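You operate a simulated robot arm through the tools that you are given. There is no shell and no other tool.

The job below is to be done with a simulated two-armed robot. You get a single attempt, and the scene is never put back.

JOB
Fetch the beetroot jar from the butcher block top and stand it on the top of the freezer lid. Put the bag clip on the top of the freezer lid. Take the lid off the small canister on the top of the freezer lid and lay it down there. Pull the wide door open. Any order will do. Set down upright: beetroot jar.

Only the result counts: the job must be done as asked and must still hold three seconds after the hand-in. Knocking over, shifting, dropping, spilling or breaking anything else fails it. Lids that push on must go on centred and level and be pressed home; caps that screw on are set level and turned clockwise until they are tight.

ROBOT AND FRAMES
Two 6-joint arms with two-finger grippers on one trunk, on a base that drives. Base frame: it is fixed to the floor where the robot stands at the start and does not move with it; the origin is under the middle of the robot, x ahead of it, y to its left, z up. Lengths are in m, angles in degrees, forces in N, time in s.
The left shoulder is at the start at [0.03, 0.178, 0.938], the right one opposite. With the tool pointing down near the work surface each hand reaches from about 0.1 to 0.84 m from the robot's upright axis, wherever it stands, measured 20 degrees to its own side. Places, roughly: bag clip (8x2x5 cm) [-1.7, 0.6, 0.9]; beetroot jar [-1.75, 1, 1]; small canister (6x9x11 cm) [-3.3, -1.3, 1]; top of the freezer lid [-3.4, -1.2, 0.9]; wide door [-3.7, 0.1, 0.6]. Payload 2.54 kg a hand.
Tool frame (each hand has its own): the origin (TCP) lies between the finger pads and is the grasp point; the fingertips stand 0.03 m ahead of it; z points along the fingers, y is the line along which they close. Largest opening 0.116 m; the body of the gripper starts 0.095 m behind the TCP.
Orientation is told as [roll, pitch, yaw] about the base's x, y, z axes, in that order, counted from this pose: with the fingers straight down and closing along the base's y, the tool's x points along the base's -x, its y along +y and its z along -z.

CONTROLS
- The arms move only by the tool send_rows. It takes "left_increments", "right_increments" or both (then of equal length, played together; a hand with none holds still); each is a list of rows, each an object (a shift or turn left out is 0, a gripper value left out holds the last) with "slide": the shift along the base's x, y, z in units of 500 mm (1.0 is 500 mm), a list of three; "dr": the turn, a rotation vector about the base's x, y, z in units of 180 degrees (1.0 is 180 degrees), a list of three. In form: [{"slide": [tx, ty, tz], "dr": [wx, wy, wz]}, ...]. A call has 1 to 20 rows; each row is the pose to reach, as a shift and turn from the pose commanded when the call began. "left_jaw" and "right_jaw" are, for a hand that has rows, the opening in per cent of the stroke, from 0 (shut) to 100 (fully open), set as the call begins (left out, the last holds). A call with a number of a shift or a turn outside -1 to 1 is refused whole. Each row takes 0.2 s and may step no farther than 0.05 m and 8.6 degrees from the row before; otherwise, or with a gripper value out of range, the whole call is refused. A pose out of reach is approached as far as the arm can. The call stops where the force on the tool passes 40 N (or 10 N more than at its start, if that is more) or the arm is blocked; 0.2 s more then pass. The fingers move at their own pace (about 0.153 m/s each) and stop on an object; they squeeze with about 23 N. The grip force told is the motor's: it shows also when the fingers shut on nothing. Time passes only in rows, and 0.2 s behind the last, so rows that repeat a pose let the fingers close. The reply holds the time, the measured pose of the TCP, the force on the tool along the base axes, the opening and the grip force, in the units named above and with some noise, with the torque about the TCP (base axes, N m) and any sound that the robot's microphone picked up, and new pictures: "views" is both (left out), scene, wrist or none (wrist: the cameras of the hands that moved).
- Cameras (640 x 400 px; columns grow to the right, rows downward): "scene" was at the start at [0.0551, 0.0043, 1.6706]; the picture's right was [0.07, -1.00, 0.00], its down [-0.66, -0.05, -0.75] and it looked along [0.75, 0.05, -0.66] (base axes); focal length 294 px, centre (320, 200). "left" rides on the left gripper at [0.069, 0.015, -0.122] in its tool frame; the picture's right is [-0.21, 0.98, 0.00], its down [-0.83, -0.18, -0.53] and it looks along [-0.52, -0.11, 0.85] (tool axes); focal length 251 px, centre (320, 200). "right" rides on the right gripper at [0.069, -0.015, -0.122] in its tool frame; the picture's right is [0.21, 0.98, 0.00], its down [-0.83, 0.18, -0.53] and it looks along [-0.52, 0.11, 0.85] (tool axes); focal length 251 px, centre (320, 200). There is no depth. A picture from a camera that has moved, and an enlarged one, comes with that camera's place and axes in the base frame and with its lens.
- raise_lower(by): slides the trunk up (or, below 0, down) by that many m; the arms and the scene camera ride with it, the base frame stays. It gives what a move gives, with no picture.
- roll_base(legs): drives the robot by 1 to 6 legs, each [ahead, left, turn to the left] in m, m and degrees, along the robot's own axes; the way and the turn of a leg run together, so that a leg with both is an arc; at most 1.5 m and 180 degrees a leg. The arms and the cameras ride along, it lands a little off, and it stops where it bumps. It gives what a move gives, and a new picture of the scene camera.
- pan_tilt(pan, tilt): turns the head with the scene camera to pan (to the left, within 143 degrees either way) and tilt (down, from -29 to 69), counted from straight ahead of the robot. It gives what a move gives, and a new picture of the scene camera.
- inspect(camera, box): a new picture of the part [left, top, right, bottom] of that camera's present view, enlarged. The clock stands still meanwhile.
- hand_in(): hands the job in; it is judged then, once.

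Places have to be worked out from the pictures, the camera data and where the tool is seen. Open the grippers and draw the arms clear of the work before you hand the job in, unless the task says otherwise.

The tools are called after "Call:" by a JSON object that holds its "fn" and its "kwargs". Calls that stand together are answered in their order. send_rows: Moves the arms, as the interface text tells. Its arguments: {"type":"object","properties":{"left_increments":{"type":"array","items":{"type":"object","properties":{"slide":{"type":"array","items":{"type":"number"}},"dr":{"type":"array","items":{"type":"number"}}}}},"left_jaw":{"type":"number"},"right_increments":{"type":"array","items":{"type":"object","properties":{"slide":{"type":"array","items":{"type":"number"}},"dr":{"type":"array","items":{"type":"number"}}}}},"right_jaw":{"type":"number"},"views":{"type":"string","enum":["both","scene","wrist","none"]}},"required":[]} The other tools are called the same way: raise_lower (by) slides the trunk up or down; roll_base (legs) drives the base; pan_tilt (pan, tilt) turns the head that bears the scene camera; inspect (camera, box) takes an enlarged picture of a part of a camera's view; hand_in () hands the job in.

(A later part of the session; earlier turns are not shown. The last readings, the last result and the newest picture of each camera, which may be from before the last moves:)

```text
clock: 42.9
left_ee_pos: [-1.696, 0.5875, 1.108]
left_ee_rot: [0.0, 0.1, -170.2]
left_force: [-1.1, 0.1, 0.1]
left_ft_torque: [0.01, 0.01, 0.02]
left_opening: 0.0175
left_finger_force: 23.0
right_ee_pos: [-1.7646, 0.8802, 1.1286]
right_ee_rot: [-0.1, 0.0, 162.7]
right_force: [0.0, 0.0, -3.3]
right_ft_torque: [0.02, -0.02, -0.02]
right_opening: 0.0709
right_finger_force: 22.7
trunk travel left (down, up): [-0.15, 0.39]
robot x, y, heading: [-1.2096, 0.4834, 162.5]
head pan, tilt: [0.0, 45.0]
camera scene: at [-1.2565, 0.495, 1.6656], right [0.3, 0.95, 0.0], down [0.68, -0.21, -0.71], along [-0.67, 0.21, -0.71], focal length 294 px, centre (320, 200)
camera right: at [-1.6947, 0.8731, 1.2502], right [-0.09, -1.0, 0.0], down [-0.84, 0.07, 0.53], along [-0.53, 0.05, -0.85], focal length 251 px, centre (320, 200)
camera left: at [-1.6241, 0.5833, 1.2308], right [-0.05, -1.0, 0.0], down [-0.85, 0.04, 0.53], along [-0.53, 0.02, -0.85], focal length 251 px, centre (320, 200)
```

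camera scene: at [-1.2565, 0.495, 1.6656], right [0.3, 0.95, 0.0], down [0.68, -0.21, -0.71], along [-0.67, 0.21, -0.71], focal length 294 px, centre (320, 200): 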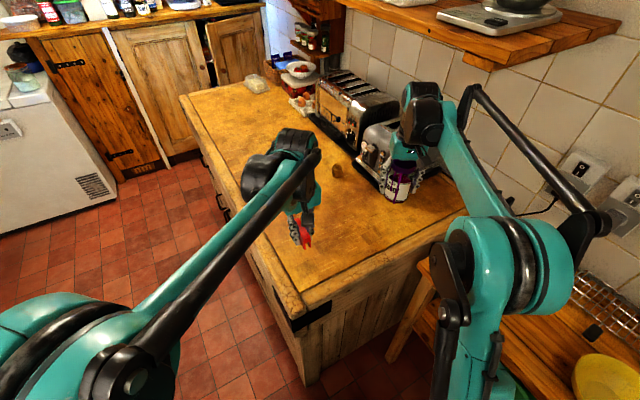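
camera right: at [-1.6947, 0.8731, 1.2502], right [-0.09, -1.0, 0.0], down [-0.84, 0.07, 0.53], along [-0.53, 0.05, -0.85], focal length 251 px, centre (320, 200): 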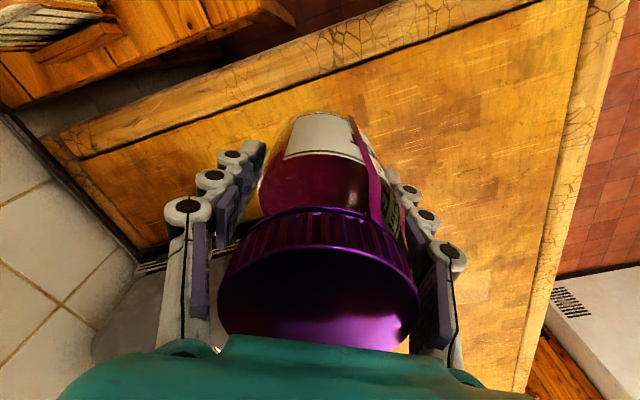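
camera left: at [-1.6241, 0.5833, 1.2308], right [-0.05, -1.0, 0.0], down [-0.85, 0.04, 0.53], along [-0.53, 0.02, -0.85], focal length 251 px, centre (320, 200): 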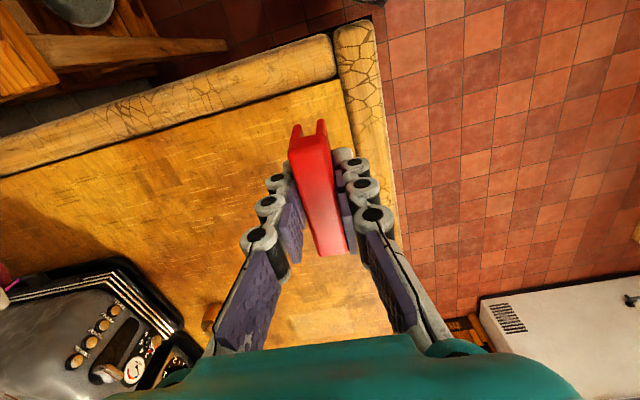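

Both held firmly and clear. I'll draw both hands in toward the robot before driving to the freezer.

Call:
{"fn": "send_rows", "kwargs": {"right_increments": [{"slide": [0.07, -0.03, 0.02]}, {"slide": [0.14, -0.06, 0.02]}, {"slide": [0.21, -0.09, 0.02]}, {"slide": [0.28, -0.12, 0.02]}, {"slide": [0.35, -0.15, 0.02]}, {"slide": [0.42, -0.17, 0.02]}, {"slide": [0.42, -0.17, 0.02]}], "left_increments": [{"slide": [0.01, -0.052, 0.02]}, {"slide": [0.02, -0.104, 0.04]}, {"slide": [0.03, -0.156, 0.06]}, {"slide": [0.04, -0.208, 0.06]}, {"slide": [0.05, -0.26, 0.06]}, {"slide": [0.064, -0.314, 0.06]}, {"slide": [0.064, -0.314, 0.06]}], "views": "none"}}

Call:
{"fn": "roll_base", "kwargs": {"legs": [[-0.4, 0, 0], [0, 0.45, 0], [0, 0, 33]]}}

Call:
{"fn": "pan_tilt", "kwargs": {"pan": 0, "tilt": 30}}

```text
clock: 44.5
left_ee_pos: [-1.6671, 0.4304, 1.1366]
left_ee_rot: [0.0, 0.1, -170.2]
left_force: [0.0, -0.4, -0.5]
left_ft_torque: [0.0, -0.03, -0.01]
left_opening: 0.0178
left_finger_force: 22.3
right_ee_pos: [-1.5564, 0.7943, 1.1387]
right_ee_rot: [-0.1, 0.0, 162.7]
right_force: [-0.1, 0.4, -4.2]
right_ft_torque: [-0.02, -0.06, 0.01]
right_opening: 0.0713
right_finger_force: 23.0
trunk travel left (down, up): [-0.15, 0.39]
robot x, y, heading: [-1.2089, 0.4823, 162.9]
head pan, tilt: [0.0, 45.0]
```

```text
clock: 50.8
left_ee_pos: [-1.3211, -0.356, 1.137]
left_ee_rot: [0.2, 0.0, -137.1]
left_force: [0.5, 0.3, -0.9]
left_ft_torque: [-0.01, 0.05, 0.02]
left_opening: 0.0178
left_finger_force: 23.5
right_ee_pos: [-1.429, 0.0083, 1.1399]
right_ee_rot: [0.0, 0.1, -164.1]
right_force: [-0.8, -0.9, -4.2]
right_ft_torque: [0.01, -0.01, 0.0]
right_opening: 0.0709
right_finger_force: 22.9
trunk travel left (down, up): [-0.15, 0.39]
robot x, y, heading: [-0.9688, -0.0627, -164.0]
head pan, tilt: [0.0, 45.0]
camera scene: at [-1.016, -0.079, 1.6657], right [-0.27, 0.96, 0.0], down [0.68, 0.19, -0.71], along [-0.68, -0.19, -0.71], focal length 294 px, centre (320, 200)
```

scene: 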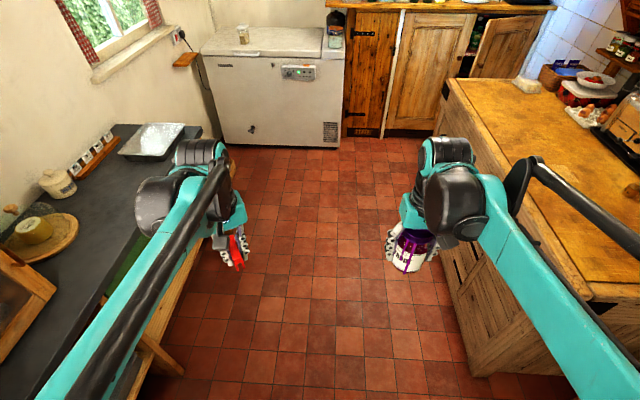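

```text
clock: 51.6
left_ee_pos: [-1.323, -0.3549, 1.1375]
left_ee_rot: [0.2, 0.1, -137.1]
left_force: [0.1, 0.2, -0.3]
left_ft_torque: [-0.02, 0.0, -0.02]
left_opening: 0.0178
left_finger_force: 23.3
right_ee_pos: [-1.4285, 0.0084, 1.1391]
right_ee_rot: [0.0, 0.0, -164.1]
right_force: [0.4, -0.6, -5.0]
right_ft_torque: [0.01, 0.0, 0.0]
right_opening: 0.0709
right_finger_force: 22.8
trunk travel left (down, up): [-0.15, 0.39]
robot x, y, heading: [-0.9655, -0.0626, -163.9]
head pan, tilt: [0.0, 30.0]
camera scene: at [-1.0248, -0.0813, 1.6882], right [-0.27, 0.96, 0.0], down [0.48, 0.14, -0.87], along [-0.83, -0.24, -0.5], focal length 294 px, centre (320, 200)
```

scene: 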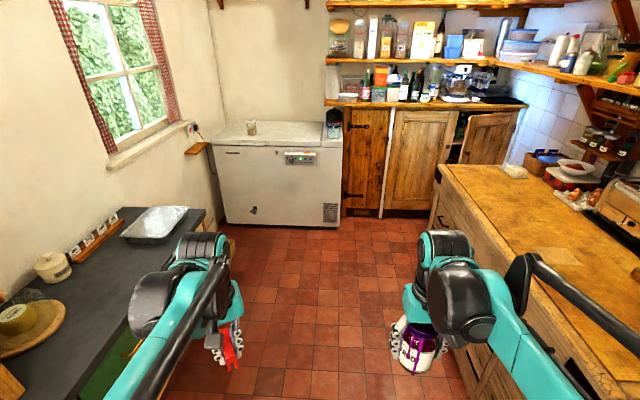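

The robot is squared to the room (heading 196°) with the freezer ahead-left and canister on its lid. I'll drive 1.4 m ahead and look.

Call:
{"fn": "roll_base", "kwargs": {"legs": [[1.4, 0, 0]]}}

Call:
{"fn": "pan_tilt", "kwargs": {"pan": 10, "tilt": 38}}

Call:
{"fn": "inspect", "kwargs": {"camera": "scene", "box": [150, 0, 450, 190]}}

```text
clock: 58.6
left_ee_pos: [-2.6831, -0.7146, 1.1362]
left_ee_rot: [0.0, 0.0, -138.4]
left_force: [-0.6, -0.6, -0.7]
left_ft_torque: [0.02, -0.04, 0.02]
left_opening: 0.0177
left_finger_force: 23.0
right_ee_pos: [-2.7793, -0.3483, 1.1398]
right_ee_rot: [0.1, 0.0, -165.6]
right_force: [-0.5, -0.2, -4.0]
right_ft_torque: [-0.01, -0.05, 0.01]
right_opening: 0.0708
right_finger_force: 23.1
trunk travel left (down, up): [-0.15, 0.39]
robot x, y, heading: [-2.3186, -0.4302, -165.4]
head pan, tilt: [0.0, 30.0]
camera scene: at [-2.3782, -0.4481, 1.6882], right [-0.25, 0.97, 0.0], down [0.48, 0.13, -0.87], along [-0.84, -0.22, -0.5], focal length 294 px, centre (320, 200)
```

scene: 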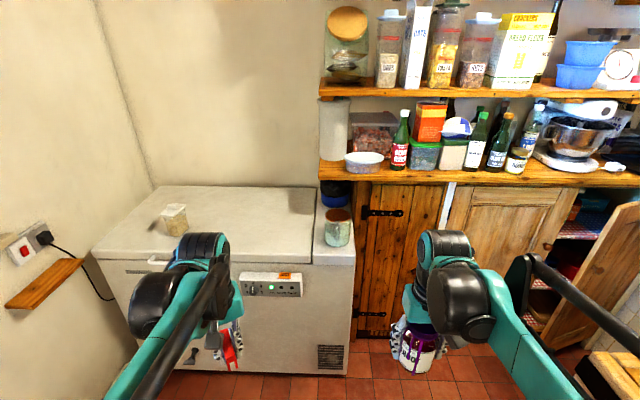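

```text
clock: 59.3
left_ee_pos: [-2.6817, -0.7138, 1.1363]
left_ee_rot: [0.3, 0.1, -138.4]
left_force: [0.7, 0.0, -0.6]
left_ft_torque: [-0.01, 0.0, 0.0]
left_opening: 0.0175
left_finger_force: 22.7
right_ee_pos: [-2.7783, -0.349, 1.1394]
right_ee_rot: [0.0, 0.0, -165.6]
right_force: [-0.6, 0.2, -3.8]
right_ft_torque: [0.01, -0.03, -0.01]
right_opening: 0.071
right_finger_force: 22.4
trunk travel left (down, up): [-0.15, 0.39]
robot x, y, heading: [-2.3195, -0.4314, -165.5]
head pan, tilt: [10.0, 38.0]
camera scene: at [-2.3688, -0.4611, 1.676], right [-0.41, 0.91, 0.0], down [0.56, 0.26, -0.79], along [-0.72, -0.33, -0.62], focal length 294 px, centre (320, 200)
```

scene: 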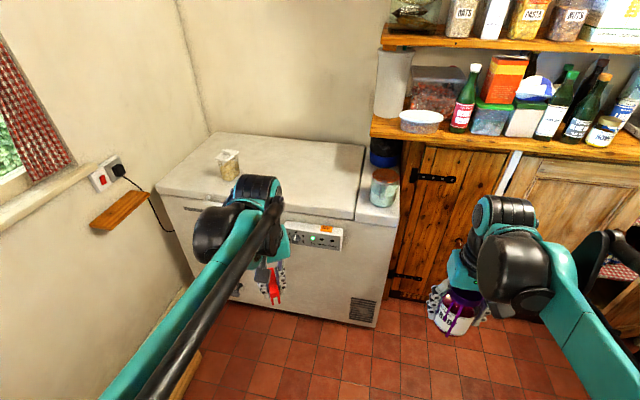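

```text
2.11 times, centred on (300, 95) of scene
camera zoom: at [-2.3688, -0.4611, 1.676], right [-0.41, 0.91, 0.0], down [0.56, 0.26, -0.79], along [-0.72, -0.33, -0.62], focal length 619 px, centre (362, 421)
```

zoom: 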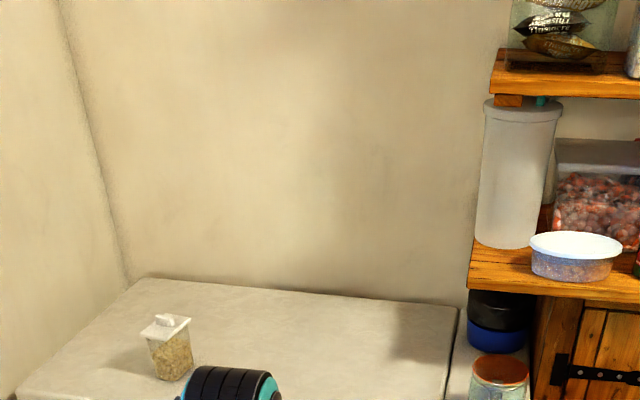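

The canister (white push-on lid with small knob) computes to about (-3.25, -1.33). I'll drive ahead 0.5 and left 0.35 to stand before the freezer.

Call:
{"fn": "roll_base", "kwargs": {"legs": [[0.48, 0, 0], [0, 0.33, 0]]}}

Call:
{"fn": "pan_tilt", "kwargs": {"pan": 5, "tilt": 50}}

Call:
{"fn": "inspect", "kwargs": {"camera": "scene", "box": [100, 0, 420, 200]}}

```text
clock: 64.0
left_ee_pos: [-3.0623, -1.1586, 1.1371]
left_ee_rot: [-0.1, 0.1, -138.3]
left_force: [0.5, -0.8, -0.1]
left_ft_torque: [0.03, -0.01, 0.05]
left_opening: 0.0176
left_finger_force: 23.4
right_ee_pos: [-3.1613, -0.7915, 1.1397]
right_ee_rot: [-0.2, 0.0, -165.3]
right_force: [1.1, 0.6, -3.0]
right_ft_torque: [0.05, 0.0, -0.01]
right_opening: 0.0711
right_finger_force: 23.2
trunk travel left (down, up): [-0.15, 0.39]
robot x, y, heading: [-2.6997, -0.8693, -165.2]
head pan, tilt: [10.0, 38.0]
camera scene: at [-2.7497, -0.9043, 1.6759], right [-0.42, 0.91, 0.0], down [0.56, 0.26, -0.79], along [-0.72, -0.33, -0.62], focal length 294 px, centre (320, 200)
```

scene: 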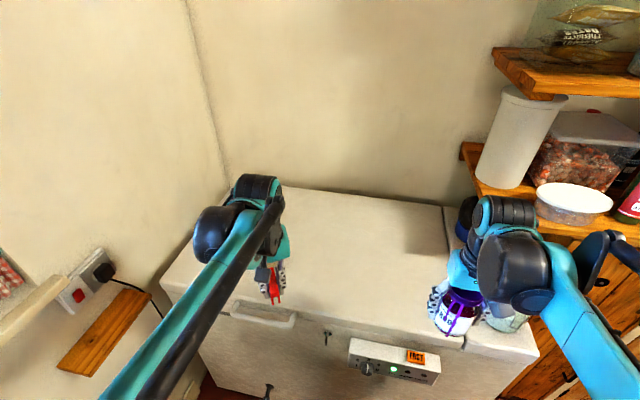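

```text
clock: 64.7
left_ee_pos: [-3.0618, -1.1576, 1.1364]
left_ee_rot: [0.1, 0.1, -138.3]
left_force: [-0.6, -0.8, -0.6]
left_ft_torque: [0.0, 0.03, 0.0]
left_opening: 0.0176
left_finger_force: 22.6
right_ee_pos: [-3.1609, -0.793, 1.1398]
right_ee_rot: [0.1, 0.0, -165.3]
right_force: [-0.1, 0.3, -4.1]
right_ft_torque: [0.01, -0.02, -0.03]
right_opening: 0.0708
right_finger_force: 22.9
trunk travel left (down, up): [-0.15, 0.39]
robot x, y, heading: [-2.7029, -0.8679, -165.4]
head pan, tilt: [5.0, 50.0]
camera scene: at [-2.7442, -0.8926, 1.6588], right [-0.34, 0.94, 0.0], down [0.72, 0.26, -0.64], along [-0.61, -0.22, -0.77], focal length 294 px, centre (320, 200)
```

scene: 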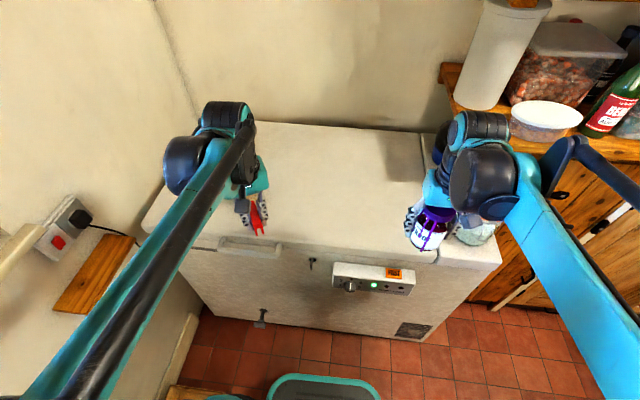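

```text
2.00 times, centred on (260, 100) of scene
camera zoom: at [-2.7442, -0.8926, 1.6588], right [-0.34, 0.94, 0.0], down [0.72, 0.26, -0.64], along [-0.61, -0.22, -0.77], focal length 588 px, centre (440, 400)
```

zoom: 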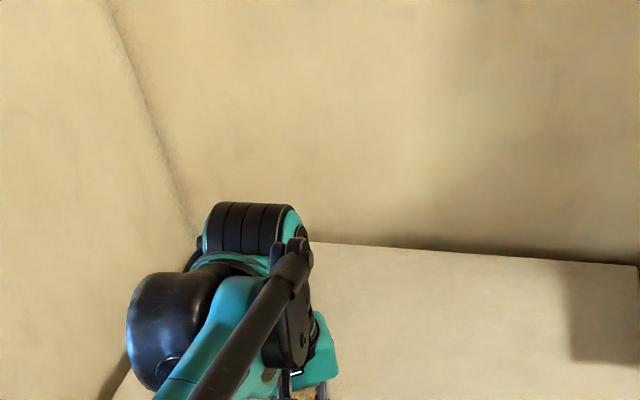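

The left hand hides the canister. I'll shift the jar over the lid at about (-3.33, -0.97), still high, and take wrist views from both hands.

Call:
{"fn": "send_rows", "kwargs": {"right_increments": [{"slide": [-0.06, -0.06, 0]}, {"slide": [-0.12, -0.12, 0]}, {"slide": [-0.18, -0.18, 0]}, {"slide": [-0.24, -0.24, 0]}, {"slide": [-0.3, -0.3, 0]}, {"slide": [-0.34, -0.35, 0]}, {"slide": [-0.34, -0.35, 0]}], "left_increments": [{"slide": [0, 0, 0]}, {"slide": [0, 0, 0]}, {"slide": [0, 0, 0]}, {"slide": [0, 0, 0]}, {"slide": [0, 0, 0]}, {"slide": [0, 0, 0]}, {"slide": [0, 0, 0]}], "views": "both"}}

```text
clock: 66.3
left_ee_pos: [-3.0612, -1.1573, 1.1371]
left_ee_rot: [0.1, 0.1, -138.3]
left_force: [0.2, 1.1, 0.3]
left_ft_torque: [-0.02, 0.01, -0.01]
left_opening: 0.0178
left_finger_force: 22.9
right_ee_pos: [-3.3321, -0.9659, 1.14]
right_ee_rot: [0.0, 0.1, -165.3]
right_force: [0.7, -0.4, -4.0]
right_ft_torque: [-0.02, -0.01, -0.04]
right_opening: 0.0709
right_finger_force: 23.2
trunk travel left (down, up): [-0.15, 0.39]
robot x, y, heading: [-2.7038, -0.8694, -165.3]
head pan, tilt: [5.0, 50.0]
camera scene: at [-2.7437, -0.8923, 1.6588], right [-0.34, 0.94, 0.0], down [0.72, 0.26, -0.64], along [-0.61, -0.22, -0.77], focal length 294 px, centre (320, 200)
camera right: at [-3.2693, -0.9335, 1.2619], right [0.46, -0.89, 0.0], down [-0.75, -0.38, 0.53], along [-0.48, -0.24, -0.85], focal length 251 px, centre (320, 200)
camera left: at [-2.9991, -1.1236, 1.2597], right [0.49, -0.87, 0.0], down [-0.74, -0.41, 0.53], along [-0.46, -0.26, -0.85], focal length 251 px, centre (320, 200)
```

scene: 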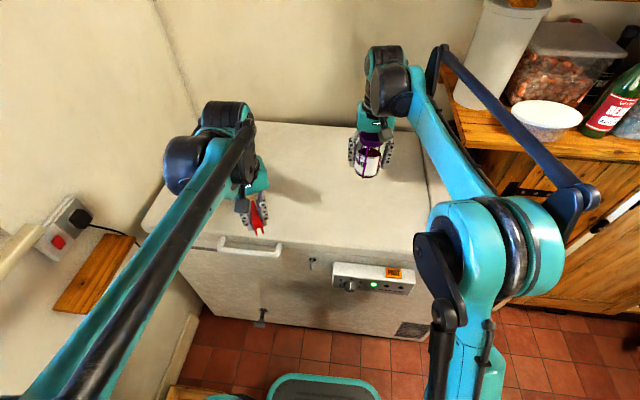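
right: 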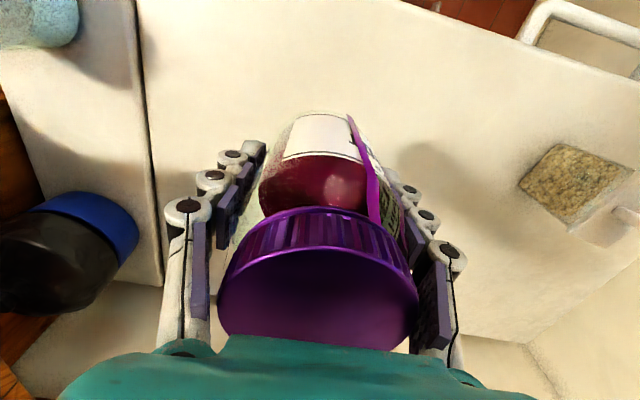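
left: 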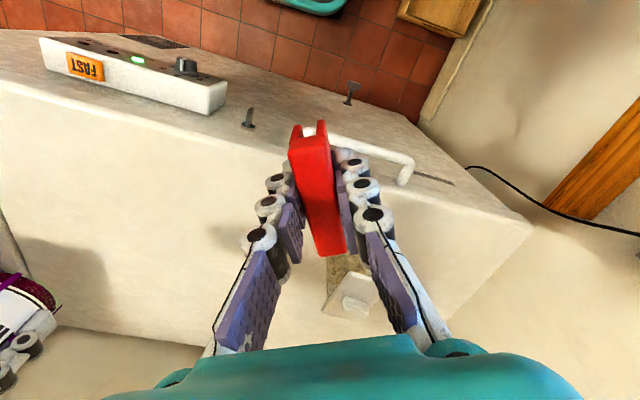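

The jar is over the freezer lid with clear space around. I'll lower it to just above the lid first, then in small steps.

Call:
{"fn": "send_rows", "kwargs": {"right_increments": [{"slide": [0, 0, -0.08]}, {"slide": [0, 0, -0.16]}, {"slide": [0, 0, -0.24]}, {"slide": [0, 0, -0.28]}, {"slide": [0, 0, -0.28]}], "views": "both"}}

```text
clock: 67.5
left_ee_pos: [-3.0632, -1.1565, 1.1355]
left_ee_rot: [0.0, 0.1, -138.3]
left_force: [1.0, -0.1, -0.1]
left_ft_torque: [0.01, -0.01, -0.01]
left_opening: 0.0176
left_finger_force: 23.0
right_ee_pos: [-3.3301, -0.9679, 0.9994]
right_ee_rot: [0.0, 0.1, -165.2]
right_force: [-0.1, -0.5, -3.2]
right_ft_torque: [-0.02, -0.04, -0.01]
right_opening: 0.0708
right_finger_force: 23.5
trunk travel left (down, up): [-0.15, 0.39]
robot x, y, heading: [-2.7045, -0.8709, -165.4]
head pan, tilt: [5.0, 50.0]
camera scene: at [-2.7442, -0.8929, 1.6588], right [-0.34, 0.94, 0.0], down [0.72, 0.26, -0.64], along [-0.6, -0.22, -0.77], focal length 294 px, centre (320, 200)
camera right: at [-3.2678, -0.9349, 1.1206], right [0.46, -0.89, 0.0], down [-0.75, -0.39, 0.53], along [-0.48, -0.24, -0.85], focal length 251 px, centre (320, 200)
```

scene: 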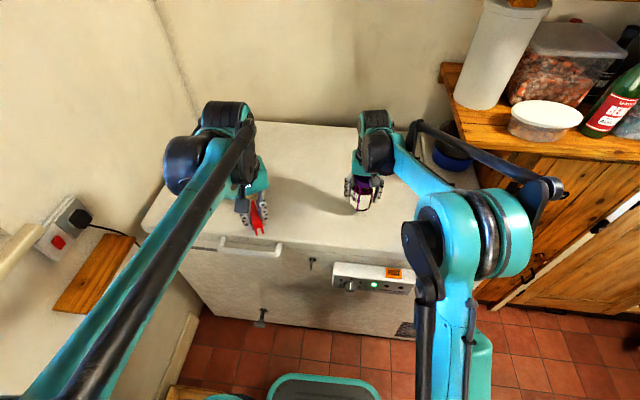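
right: 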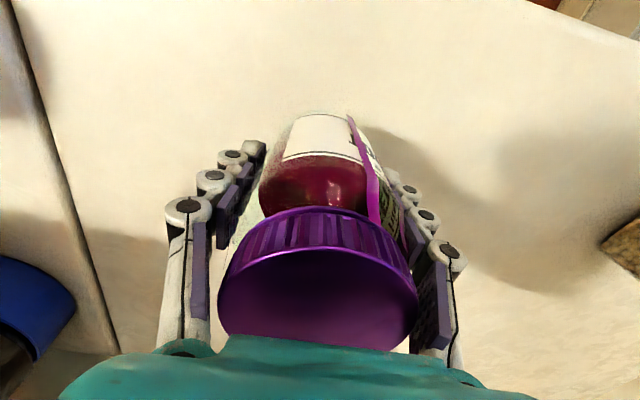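

Before lowering further I check the right forearm's clearance over the jars at the freezer's right end.

Call:
{"fn": "inspect", "kwargs": {"camera": "scene", "box": [330, 90, 530, 230]}}

Call:
{"fn": "inspect", "kwargs": {"camera": "right", "box": [200, 90, 440, 240]}}

```text
2.86 times, centred on (430, 160) of scene
camera zoom: at [-2.7442, -0.8929, 1.6588], right [-0.34, 0.94, 0.0], down [0.72, 0.26, -0.64], along [-0.6, -0.22, -0.77], focal length 840 px, centre (6, 314)
```

zoom: 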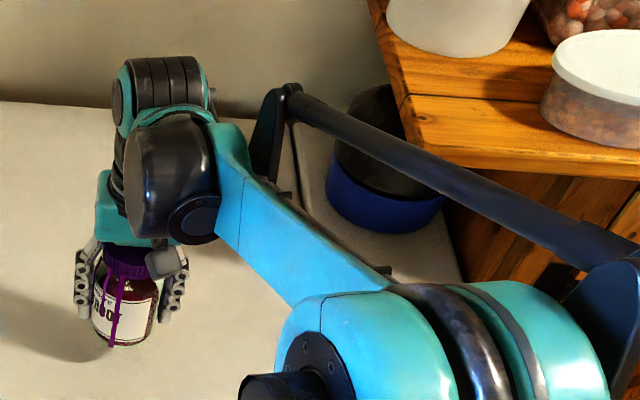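

```text
2.67 times, centred on (320, 165) of right
camera zoom: at [-3.2678, -0.9349, 1.1206], right [0.46, -0.89, 0.0], down [-0.75, -0.39, 0.53], along [-0.48, -0.24, -0.85], focal length 670 px, centre (320, 293)
```

zoom: 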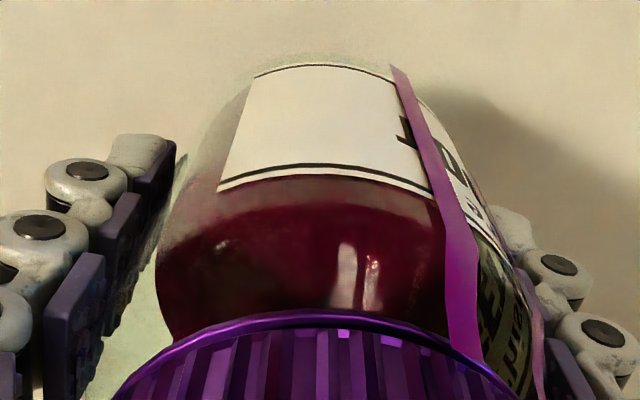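

The forearm passes well clear of the dark jar. I'll lower the jar in small steps until contact.

Call:
{"fn": "send_rows", "kwargs": {"right_increments": [{"slide": [0, 0, -0.016]}, {"slide": [0, 0, -0.032]}, {"slide": [0, 0, -0.048]}, {"slide": [0, 0, -0.06]}, {"slide": [0, 0, -0.068]}, {"slide": [0, 0, -0.074]}, {"slide": [0, 0, -0.08]}], "views": "wrist"}}

```text
clock: 69.1
left_ee_pos: [-3.0624, -1.1573, 1.1375]
left_ee_rot: [0.0, 0.1, -138.2]
left_force: [0.9, -0.4, -0.2]
left_ft_torque: [-0.02, -0.02, -0.01]
left_opening: 0.0176
left_finger_force: 22.7
right_ee_pos: [-3.3312, -0.9671, 0.9586]
right_ee_rot: [0.1, -0.1, -165.4]
right_force: [-0.3, -0.6, -3.8]
right_ft_torque: [-0.02, -0.02, 0.01]
right_opening: 0.0711
right_finger_force: 22.8
trunk travel left (down, up): [-0.15, 0.39]
robot x, y, heading: [-2.6978, -0.8748, -165.4]
head pan, tilt: [5.0, 50.0]
camera right: at [-3.2684, -0.9343, 1.0803], right [0.46, -0.89, 0.0], down [-0.75, -0.39, 0.53], along [-0.47, -0.24, -0.85], focal length 251 px, centre (320, 200)
```

right: 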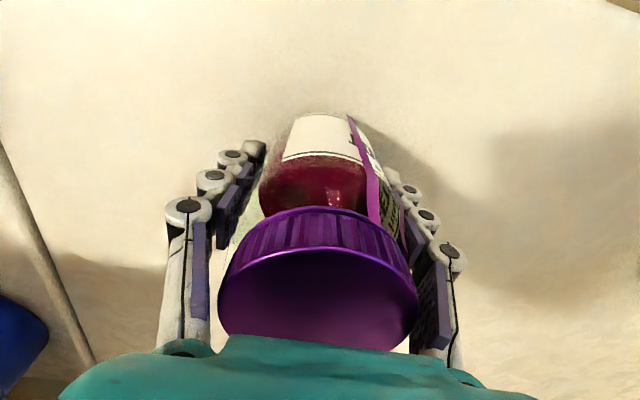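

No contact yet at TCP z 0.959. Continuing in 3 mm steps.

Call:
{"fn": "send_rows", "kwargs": {"right_increments": [{"slide": [0, 0, -0.006]}, {"slide": [0, 0, -0.012]}, {"slide": [0, 0, -0.018]}, {"slide": [0, 0, -0.024]}, {"slide": [0, 0, -0.03]}, {"slide": [0, 0, -0.036]}], "views": "none"}}

```text
clock: 70.4
left_ee_pos: [-3.0606, -1.1569, 1.1381]
left_ee_rot: [0.0, -0.1, -138.3]
left_force: [-0.5, -0.5, 0.3]
left_ft_torque: [-0.03, 0.0, 0.02]
left_opening: 0.0174
left_finger_force: 23.3
right_ee_pos: [-3.3306, -0.9657, 0.9464]
right_ee_rot: [0.0, -0.1, -165.3]
right_force: [2.7, 0.2, 21.4]
right_ft_torque: [0.02, -0.4, -0.01]
right_opening: 0.0709
right_finger_force: 23.2
trunk travel left (down, up): [-0.15, 0.39]
robot x, y, heading: [-2.6991, -0.8738, -165.3]
head pan, tilt: [5.0, 50.0]
stopped in row 6 (right hand): the force on the tool passed its limit at 46 N (the readings are from after the stop); the commanded pose is now the measured one
```

Contact at TCP z≈0.947. I'll ease up 1.5 mm to relieve the press and then open the right gripper.

Call:
{"fn": "send_rows", "kwargs": {"right_increments": [{"slide": [0, 0, 0.003]}, {"slide": [0, 0, 0.003]}], "views": "none"}}

Call:
{"fn": "send_rows", "kwargs": {"right_increments": [{"slide": [0, 0, 0]}, {"slide": [0, 0, 0]}, {"slide": [0, 0, 0]}], "right_jaw": 100, "views": "both"}}

```text
clock: 71.0
left_ee_pos: [-3.0616, -1.1579, 1.138]
left_ee_rot: [0.0, 0.1, -138.2]
left_force: [0.4, -0.4, 0.1]
left_ft_torque: [-0.01, 0.0, 0.02]
left_opening: 0.0178
left_finger_force: 22.4
right_ee_pos: [-3.3321, -0.9659, 0.9469]
right_ee_rot: [0.0, -0.1, -165.4]
right_force: [4.4, 0.3, 9.7]
right_ft_torque: [0.11, -0.42, 0.01]
right_opening: 0.0706
right_finger_force: 22.6
trunk travel left (down, up): [-0.15, 0.39]
robot x, y, heading: [-2.6979, -0.8709, -165.3]
head pan, tilt: [5.0, 50.0]
```

```text
clock: 71.8
left_ee_pos: [-3.0618, -1.1568, 1.137]
left_ee_rot: [0.1, 0.1, -138.3]
left_force: [-1.2, -0.3, 0.0]
left_ft_torque: [0.02, 0.0, 0.01]
left_opening: 0.0178
left_finger_force: 22.8
right_ee_pos: [-3.3338, -0.9657, 0.9466]
right_ee_rot: [0.0, -0.2, -165.3]
right_force: [0.4, 1.0, -0.1]
right_ft_torque: [-0.03, -0.01, 0.03]
right_opening: 0.1159
right_finger_force: 0.1
trunk travel left (down, up): [-0.15, 0.39]
robot x, y, heading: [-2.6974, -0.8726, -165.3]
head pan, tilt: [5.0, 50.0]
camera scene: at [-2.7437, -0.893, 1.6588], right [-0.34, 0.94, 0.0], down [0.72, 0.26, -0.64], along [-0.61, -0.22, -0.77], focal length 294 px, centre (320, 200)
camera right: at [-3.2693, -0.9348, 1.0672], right [0.45, -0.89, 0.0], down [-0.75, -0.38, 0.54], along [-0.48, -0.24, -0.84], focal length 251 px, centre (320, 200)
```

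scene: 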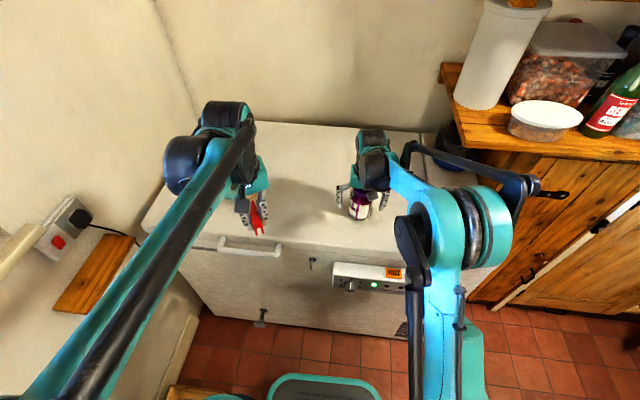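
right: 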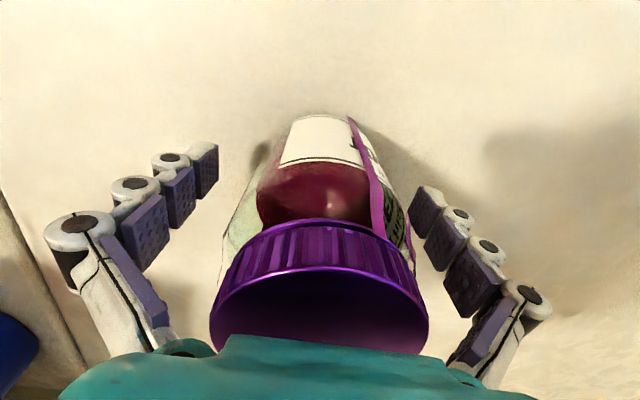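

The jar stands free. I'll raise the right hand straight up clear of it and withdraw it to the right before bringing in the left.

Call:
{"fn": "send_rows", "kwargs": {"right_increments": [{"slide": [0, 0, 0.06]}, {"slide": [0, 0, 0.14]}, {"slide": [0, 0, 0.22]}, {"slide": [0, 0, 0.3]}, {"slide": [0, 0, 0.38]}, {"slide": [0, 0, 0.46]}, {"slide": [0.06, 0.06, 0.46]}, {"slide": [0.12, 0.12, 0.46]}, {"slide": [0.18, 0.18, 0.46]}, {"slide": [0.24, 0.24, 0.46]}, {"slide": [0.3, 0.3, 0.46]}, {"slide": [0.36, 0.34, 0.46]}], "views": "both"}}

```text
clock: 74.4
left_ee_pos: [-3.0602, -1.1578, 1.1382]
left_ee_rot: [0.0, 0.0, -138.3]
left_force: [0.0, -0.2, -0.3]
left_ft_torque: [-0.03, 0.02, -0.02]
left_opening: 0.0177
left_finger_force: 23.6
right_ee_pos: [-3.149, -0.797, 1.1749]
right_ee_rot: [0.1, 0.0, -165.3]
right_force: [-0.5, -0.2, 0.4]
right_ft_torque: [-0.02, 0.04, -0.01]
right_opening: 0.1162
right_finger_force: 0.1
trunk travel left (down, up): [-0.15, 0.39]
robot x, y, heading: [-2.7, -0.8719, -165.2]
head pan, tilt: [5.0, 50.0]
camera scene: at [-2.7419, -0.8925, 1.6588], right [-0.34, 0.94, 0.0], down [0.72, 0.26, -0.64], along [-0.61, -0.22, -0.77], focal length 294 px, centre (320, 200)
camera right: at [-3.0864, -0.7647, 1.2959], right [0.46, -0.89, 0.0], down [-0.75, -0.38, 0.54], along [-0.48, -0.24, -0.84], focal length 251 px, centre (320, 200)
```

scene: 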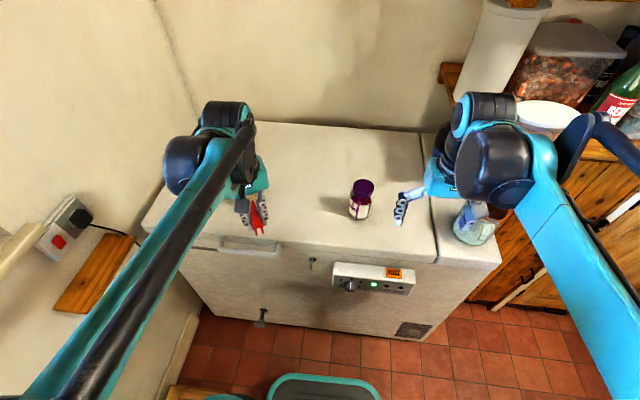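
right: 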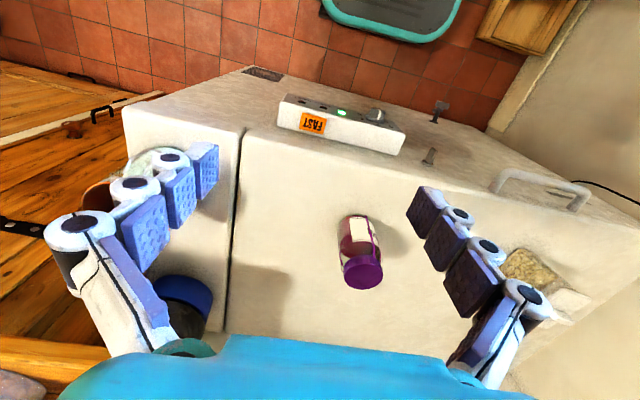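

The jar stands upright on the lid and the right hand is clear. Now I bring the clip over about (-3.235, -1.085), turned to align with the room.

Call:
{"fn": "send_rows", "kwargs": {"left_increments": [{"slide": [-0.06, 0.024, 0], "dr": [0, 0, -0.025]}, {"slide": [-0.12, 0.048, 0], "dr": [0, 0, -0.05]}, {"slide": [-0.18, 0.072, 0], "dr": [0, 0, -0.075]}, {"slide": [-0.24, 0.096, 0], "dr": [0, 0, -0.1]}, {"slide": [-0.3, 0.12, 0], "dr": [0, 0, -0.125]}, {"slide": [-0.346, 0.144, 0], "dr": [0, 0, -0.15]}, {"slide": [-0.346, 0.144, -0.08], "dr": [0, 0, -0.15]}, {"slide": [-0.346, 0.144, -0.16], "dr": [0, 0, -0.15]}, {"slide": [-0.346, 0.144, -0.24], "dr": [0, 0, -0.15]}, {"slide": [-0.346, 0.144, -0.32], "dr": [0, 0, -0.15]}, {"slide": [-0.346, 0.144, -0.36], "dr": [0, 0, -0.15]}, {"slide": [-0.346, 0.144, -0.36], "dr": [0, 0, -0.15]}], "views": "both"}}

```text
clock: 77.0
left_ee_pos: [-3.2366, -1.0864, 0.9572]
left_ee_rot: [0.1, 0.0, -165.3]
left_force: [-1.2, 0.8, 0.1]
left_ft_torque: [-0.01, -0.01, 0.01]
left_opening: 0.0177
left_finger_force: 22.7
right_ee_pos: [-3.1515, -0.7969, 1.1743]
right_ee_rot: [-0.1, -0.1, -165.3]
right_force: [0.3, -0.1, -0.5]
right_ft_torque: [0.01, 0.02, -0.01]
right_opening: 0.1161
right_finger_force: 0.1
trunk travel left (down, up): [-0.15, 0.39]
robot x, y, heading: [-2.7033, -0.8744, -165.3]
head pan, tilt: [5.0, 50.0]
camera scene: at [-2.7436, -0.8928, 1.6588], right [-0.34, 0.94, 0.0], down [0.72, 0.26, -0.64], along [-0.61, -0.22, -0.77], focal length 294 px, centre (320, 200)
camera left: at [-3.1646, -1.0843, 1.0791], right [0.04, -1.0, 0.0], down [-0.85, -0.03, 0.53], along [-0.53, -0.02, -0.85], focal length 251 px, centre (320, 200)
```

scene: 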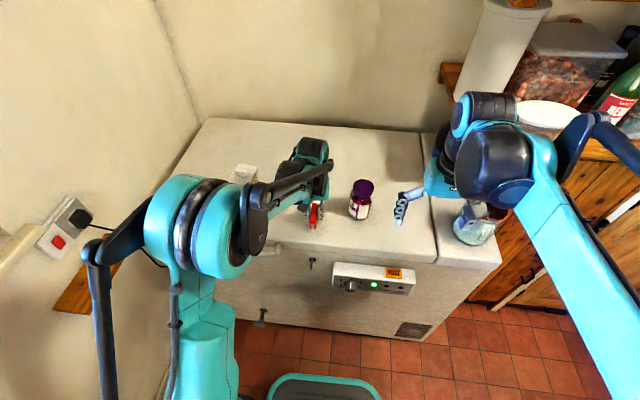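
left: 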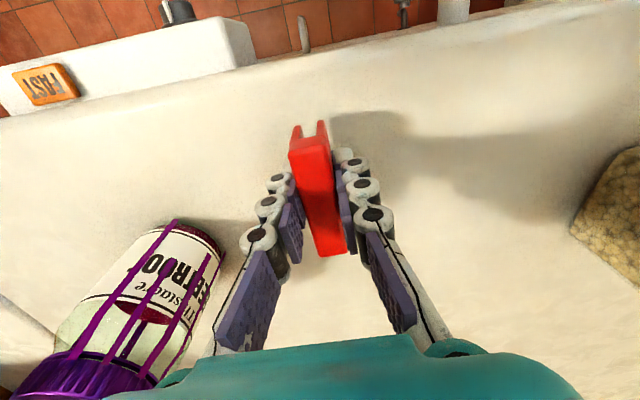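

The clip is above bare lid with the jar and canister clear on either side. I expect contact near z 0.929, so I lower in small steps.

Call:
{"fn": "send_rows", "kwargs": {"left_increments": [{"slide": [0, 0, -0.016]}, {"slide": [0, 0, -0.032]}, {"slide": [0, 0, -0.042]}, {"slide": [0, 0, -0.048]}, {"slide": [0, 0, -0.054]}, {"slide": [0, 0, -0.06]}, {"slide": [0, 0, -0.066]}], "views": "wrist"}}

```text
clock: 78.2
left_ee_pos: [-3.2357, -1.0865, 0.9349]
left_ee_rot: [0.2, -0.2, -165.2]
left_force: [1.8, 0.3, 23.7]
left_ft_torque: [0.13, -0.19, 0.03]
left_opening: 0.0177
left_finger_force: 23.3
right_ee_pos: [-3.1497, -0.7966, 1.1757]
right_ee_rot: [-0.1, -0.1, -165.4]
right_force: [0.0, -0.6, 0.0]
right_ft_torque: [0.02, 0.02, -0.03]
right_opening: 0.1161
right_finger_force: 0.1
trunk travel left (down, up): [-0.15, 0.39]
robot x, y, heading: [-2.6982, -0.8782, -165.4]
head pan, tilt: [5.0, 50.0]
stopped in row 5 (left hand): the force on the tool passed its limit at 50 N (the readings are from after the stop); the commanded pose is now the measured one
camera left: at [-3.1633, -1.0832, 1.0565], right [0.04, -1.0, 0.0], down [-0.84, -0.03, 0.54], along [-0.54, -0.02, -0.84], focal length 251 px, centre (320, 200)
```

left: 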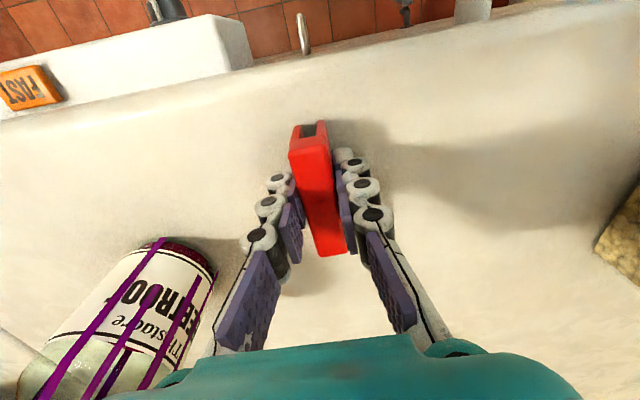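

Contact reached at z≈0.935. Ease up 1.5 mm, then open the left gripper partially.

Call:
{"fn": "send_rows", "kwargs": {"left_increments": [{"slide": [0, 0, 0.003]}, {"slide": [0, 0, 0.003]}], "views": "none"}}

Call:
{"fn": "send_rows", "kwargs": {"left_increments": [{"slide": [0, 0, 0]}, {"slide": [0, 0, 0]}, {"slide": [0, 0, 0]}], "left_jaw": 45, "views": "wrist"}}

```text
clock: 78.8
left_ee_pos: [-3.2372, -1.0853, 0.9343]
left_ee_rot: [0.1, -0.2, -165.3]
left_force: [3.3, 0.8, 6.1]
left_ft_torque: [0.05, -0.15, -0.02]
left_opening: 0.0176
left_finger_force: 23.4
right_ee_pos: [-3.15, -0.7969, 1.1746]
right_ee_rot: [0.0, -0.1, -165.3]
right_force: [-0.2, 0.4, 0.0]
right_ft_torque: [0.02, 0.02, -0.02]
right_opening: 0.116
right_finger_force: 0.1
trunk travel left (down, up): [-0.15, 0.39]
robot x, y, heading: [-2.702, -0.8731, -165.3]
head pan, tilt: [5.0, 50.0]
```

```text
clock: 79.6
left_ee_pos: [-3.2381, -1.0863, 0.9345]
left_ee_rot: [0.1, -0.1, -165.3]
left_force: [0.8, 0.1, 1.6]
left_ft_torque: [0.01, 0.04, -0.02]
left_opening: 0.0521
left_finger_force: 0.1
right_ee_pos: [-3.1511, -0.7974, 1.174]
right_ee_rot: [0.0, -0.1, -165.2]
right_force: [-0.4, -0.6, -0.1]
right_ft_torque: [0.01, 0.01, 0.01]
right_opening: 0.1155
right_finger_force: 0.0
trunk travel left (down, up): [-0.15, 0.39]
robot x, y, heading: [-2.7008, -0.8719, -165.3]
head pan, tilt: [5.0, 50.0]
camera left: at [-3.1651, -1.0839, 1.0564], right [0.04, -1.0, 0.0], down [-0.84, -0.03, 0.54], along [-0.54, -0.02, -0.84], focal length 251 px, centre (320, 200)
```

left: 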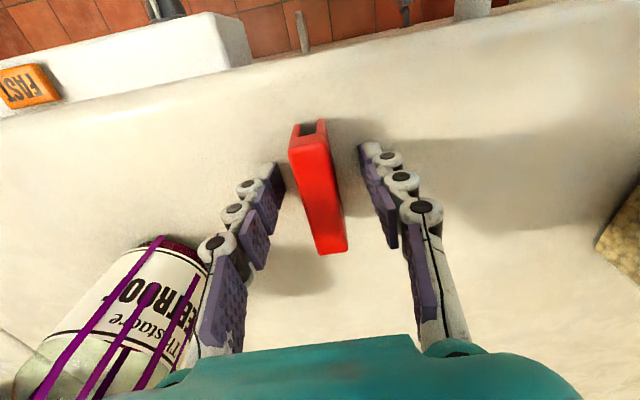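

The clip stands free on the lid. I raise the left hand straight up and then look at the canister.

Call:
{"fn": "send_rows", "kwargs": {"left_increments": [{"slide": [0, 0, 0.06]}, {"slide": [0, 0, 0.14]}, {"slide": [0, 0, 0.22]}, {"slide": [0, 0, 0.3]}, {"slide": [0, 0, 0.38]}, {"slide": [0, 0, 0.46]}, {"slide": [0, 0, 0.5]}, {"slide": [0, 0, 0.5]}], "views": "both"}}

Call:
{"fn": "inspect", "kwargs": {"camera": "left", "box": [400, 60, 600, 260]}}

Call:
{"fn": "inspect", "kwargs": {"camera": "scene", "box": [200, 130, 400, 260]}}

```text
clock: 81.4
left_ee_pos: [-3.237, -1.0872, 1.1842]
left_ee_rot: [0.1, -0.2, -165.3]
left_force: [-0.3, 0.5, 0.6]
left_ft_torque: [0.0, 0.03, 0.01]
left_opening: 0.0521
left_finger_force: 0.0
right_ee_pos: [-3.1517, -0.7987, 1.1747]
right_ee_rot: [-0.1, -0.1, -165.2]
right_force: [0.0, 0.5, 0.6]
right_ft_torque: [0.0, -0.01, 0.02]
right_opening: 0.1161
right_finger_force: 0.1
trunk travel left (down, up): [-0.15, 0.39]
robot x, y, heading: [-2.7025, -0.873, -165.2]
head pan, tilt: [5.0, 50.0]
camera scene: at [-2.744, -0.893, 1.6587], right [-0.34, 0.94, 0.0], down [0.72, 0.26, -0.64], along [-0.6, -0.22, -0.77], focal length 294 px, centre (320, 200)
camera left: at [-3.1652, -1.0852, 1.3064], right [0.04, -1.0, 0.0], down [-0.84, -0.03, 0.54], along [-0.54, -0.02, -0.84], focal length 251 px, centre (320, 200)
```

scene: 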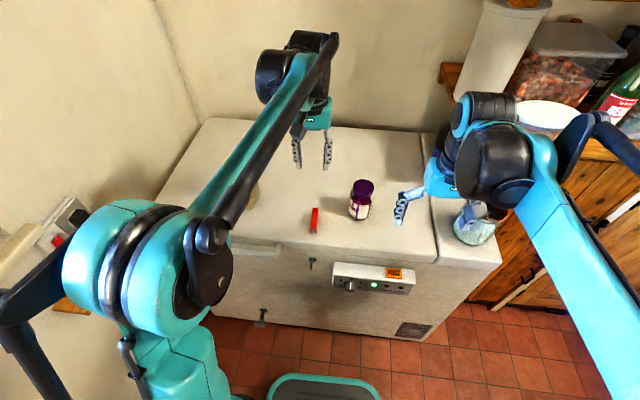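
left: 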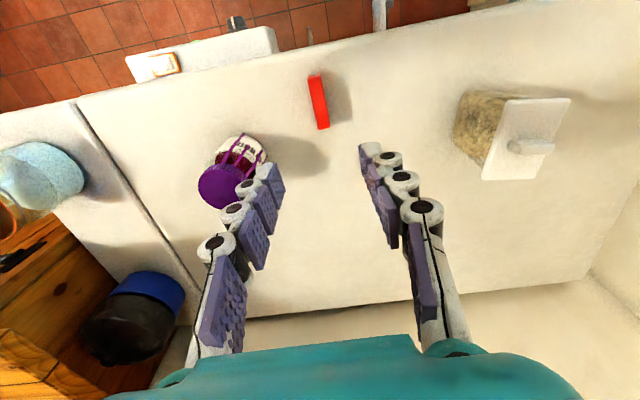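

```text
2.00 times, centred on (500, 160) of left
camera zoom: at [-3.1652, -1.0852, 1.3064], right [0.04, -1.0, 0.0], down [-0.84, -0.03, 0.54], along [-0.54, -0.02, -0.84], focal length 503 px, centre (-40, 280)
```

zoom: 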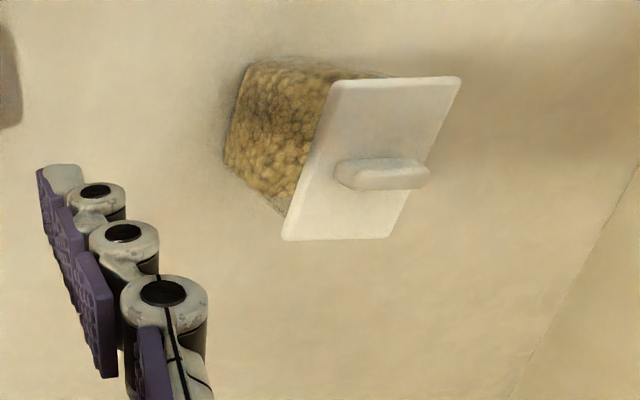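

```text
3.08 times, centred on (300, 195) of scene
camera zoom: at [-2.744, -0.893, 1.6587], right [-0.34, 0.94, 0.0], down [0.72, 0.26, -0.64], along [-0.6, -0.22, -0.77], focal length 904 px, centre (382, 215)
```

zoom: 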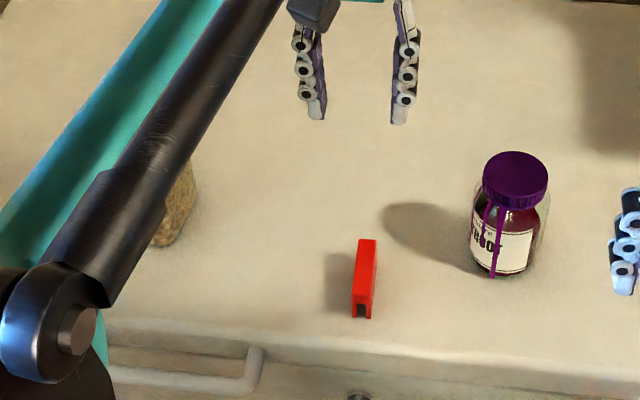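

The clip and jar are both standing. The canister's lid is a rectangular plate with a bar knob running roughly along y, centre near (-3.27, -1.36). I'll move the left hand over it, turning +78° so the fingers close across the bar.

Call:
{"fn": "send_rows", "kwargs": {"left_increments": [{"slide": [-0.006, -0.05, 0.02], "dr": [0, 0, 0.043]}, {"slide": [-0.012, -0.1, 0.04], "dr": [0, 0, 0.086]}, {"slide": [-0.018, -0.15, 0.04], "dr": [0, 0, 0.129]}, {"slide": [-0.024, -0.2, 0.04], "dr": [0, 0, 0.172]}, {"slide": [-0.03, -0.25, 0.04], "dr": [0, 0, 0.215]}, {"slide": [-0.036, -0.3, 0.04], "dr": [0, 0, 0.258]}, {"slide": [-0.042, -0.35, 0.04], "dr": [0, 0, 0.301]}, {"slide": [-0.048, -0.4, 0.04], "dr": [0, 0, 0.344]}, {"slide": [-0.054, -0.45, 0.04], "dr": [0, 0, 0.387]}, {"slide": [-0.06, -0.5, 0.04], "dr": [0, 0, 0.433]}, {"slide": [-0.06, -0.536, 0.04], "dr": [0, 0, 0.433]}, {"slide": [-0.06, -0.536, 0.04], "dr": [0, 0, 0.433]}], "left_jaw": 100, "views": "both"}}

```text
clock: 84.0
left_ee_pos: [-3.2678, -1.3546, 1.204]
left_ee_rot: [0.2, -0.3, -87.2]
left_force: [0.0, 0.3, 0.4]
left_ft_torque: [0.01, -0.02, -0.02]
left_opening: 0.1161
left_finger_force: 0.1
right_ee_pos: [-3.1523, -0.7964, 1.175]
right_ee_rot: [0.0, -0.1, -165.3]
right_force: [-0.2, 0.5, 0.5]
right_ft_torque: [-0.03, 0.03, 0.02]
right_opening: 0.1161
right_finger_force: 0.0
trunk travel left (down, up): [-0.15, 0.39]
robot x, y, heading: [-2.6989, -0.8759, -165.2]
head pan, tilt: [5.0, 50.0]
camera scene: at [-2.7439, -0.8926, 1.6588], right [-0.34, 0.94, 0.0], down [0.72, 0.26, -0.64], along [-0.61, -0.22, -0.77], focal length 294 px, centre (320, 200)
camera left: at [-3.2543, -1.2855, 1.3263], right [0.99, -0.17, 0.0], down [-0.14, -0.83, 0.54], along [-0.09, -0.53, -0.84], focal length 251 px, centre (320, 200)
```

scene: 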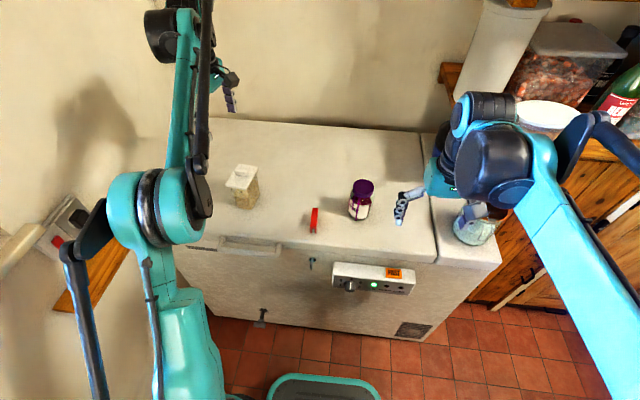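
left: 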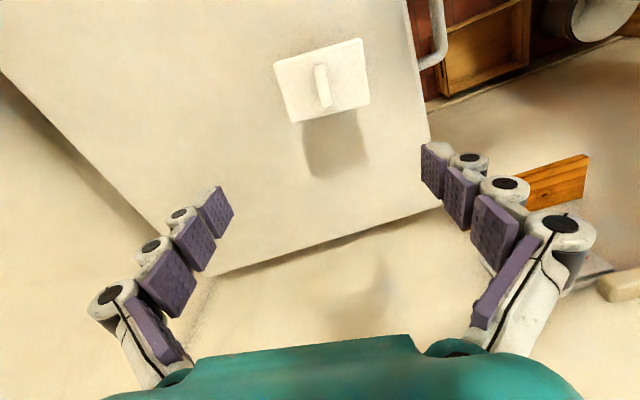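

Now the canister is visible from both cameras. Enlarging both to triangulate the bar knob.

Call:
{"fn": "inspect", "kwargs": {"camera": "left", "box": [260, 20, 388, 140]}}

Call:
{"fn": "inspect", "kwargs": {"camera": "scene", "box": [200, 140, 296, 230]}}

```text
3.33 times, centred on (324, 80) of left
camera zoom: at [-3.2543, -1.2855, 1.3263], right [0.99, -0.17, 0.0], down [-0.14, -0.83, 0.54], along [-0.09, -0.53, -0.84], focal length 838 px, centre (307, 600)
```

zoom: 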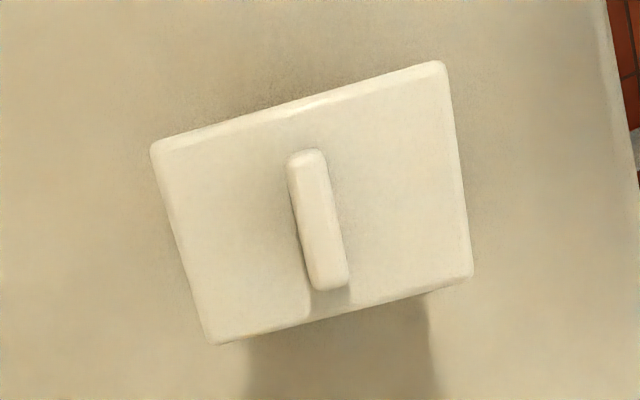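

```text
4.44 times, centred on (248, 185) of scene
camera zoom: at [-2.7439, -0.8926, 1.6588], right [-0.34, 0.94, 0.0], down [0.72, 0.26, -0.64], along [-0.61, -0.22, -0.77], focal length 1306 px, centre (640, 267)
```

zoom: 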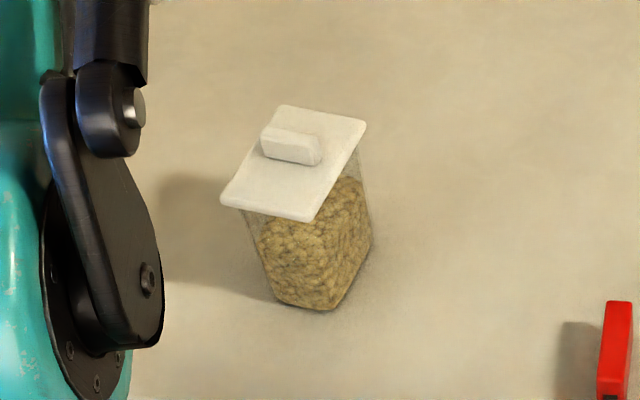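

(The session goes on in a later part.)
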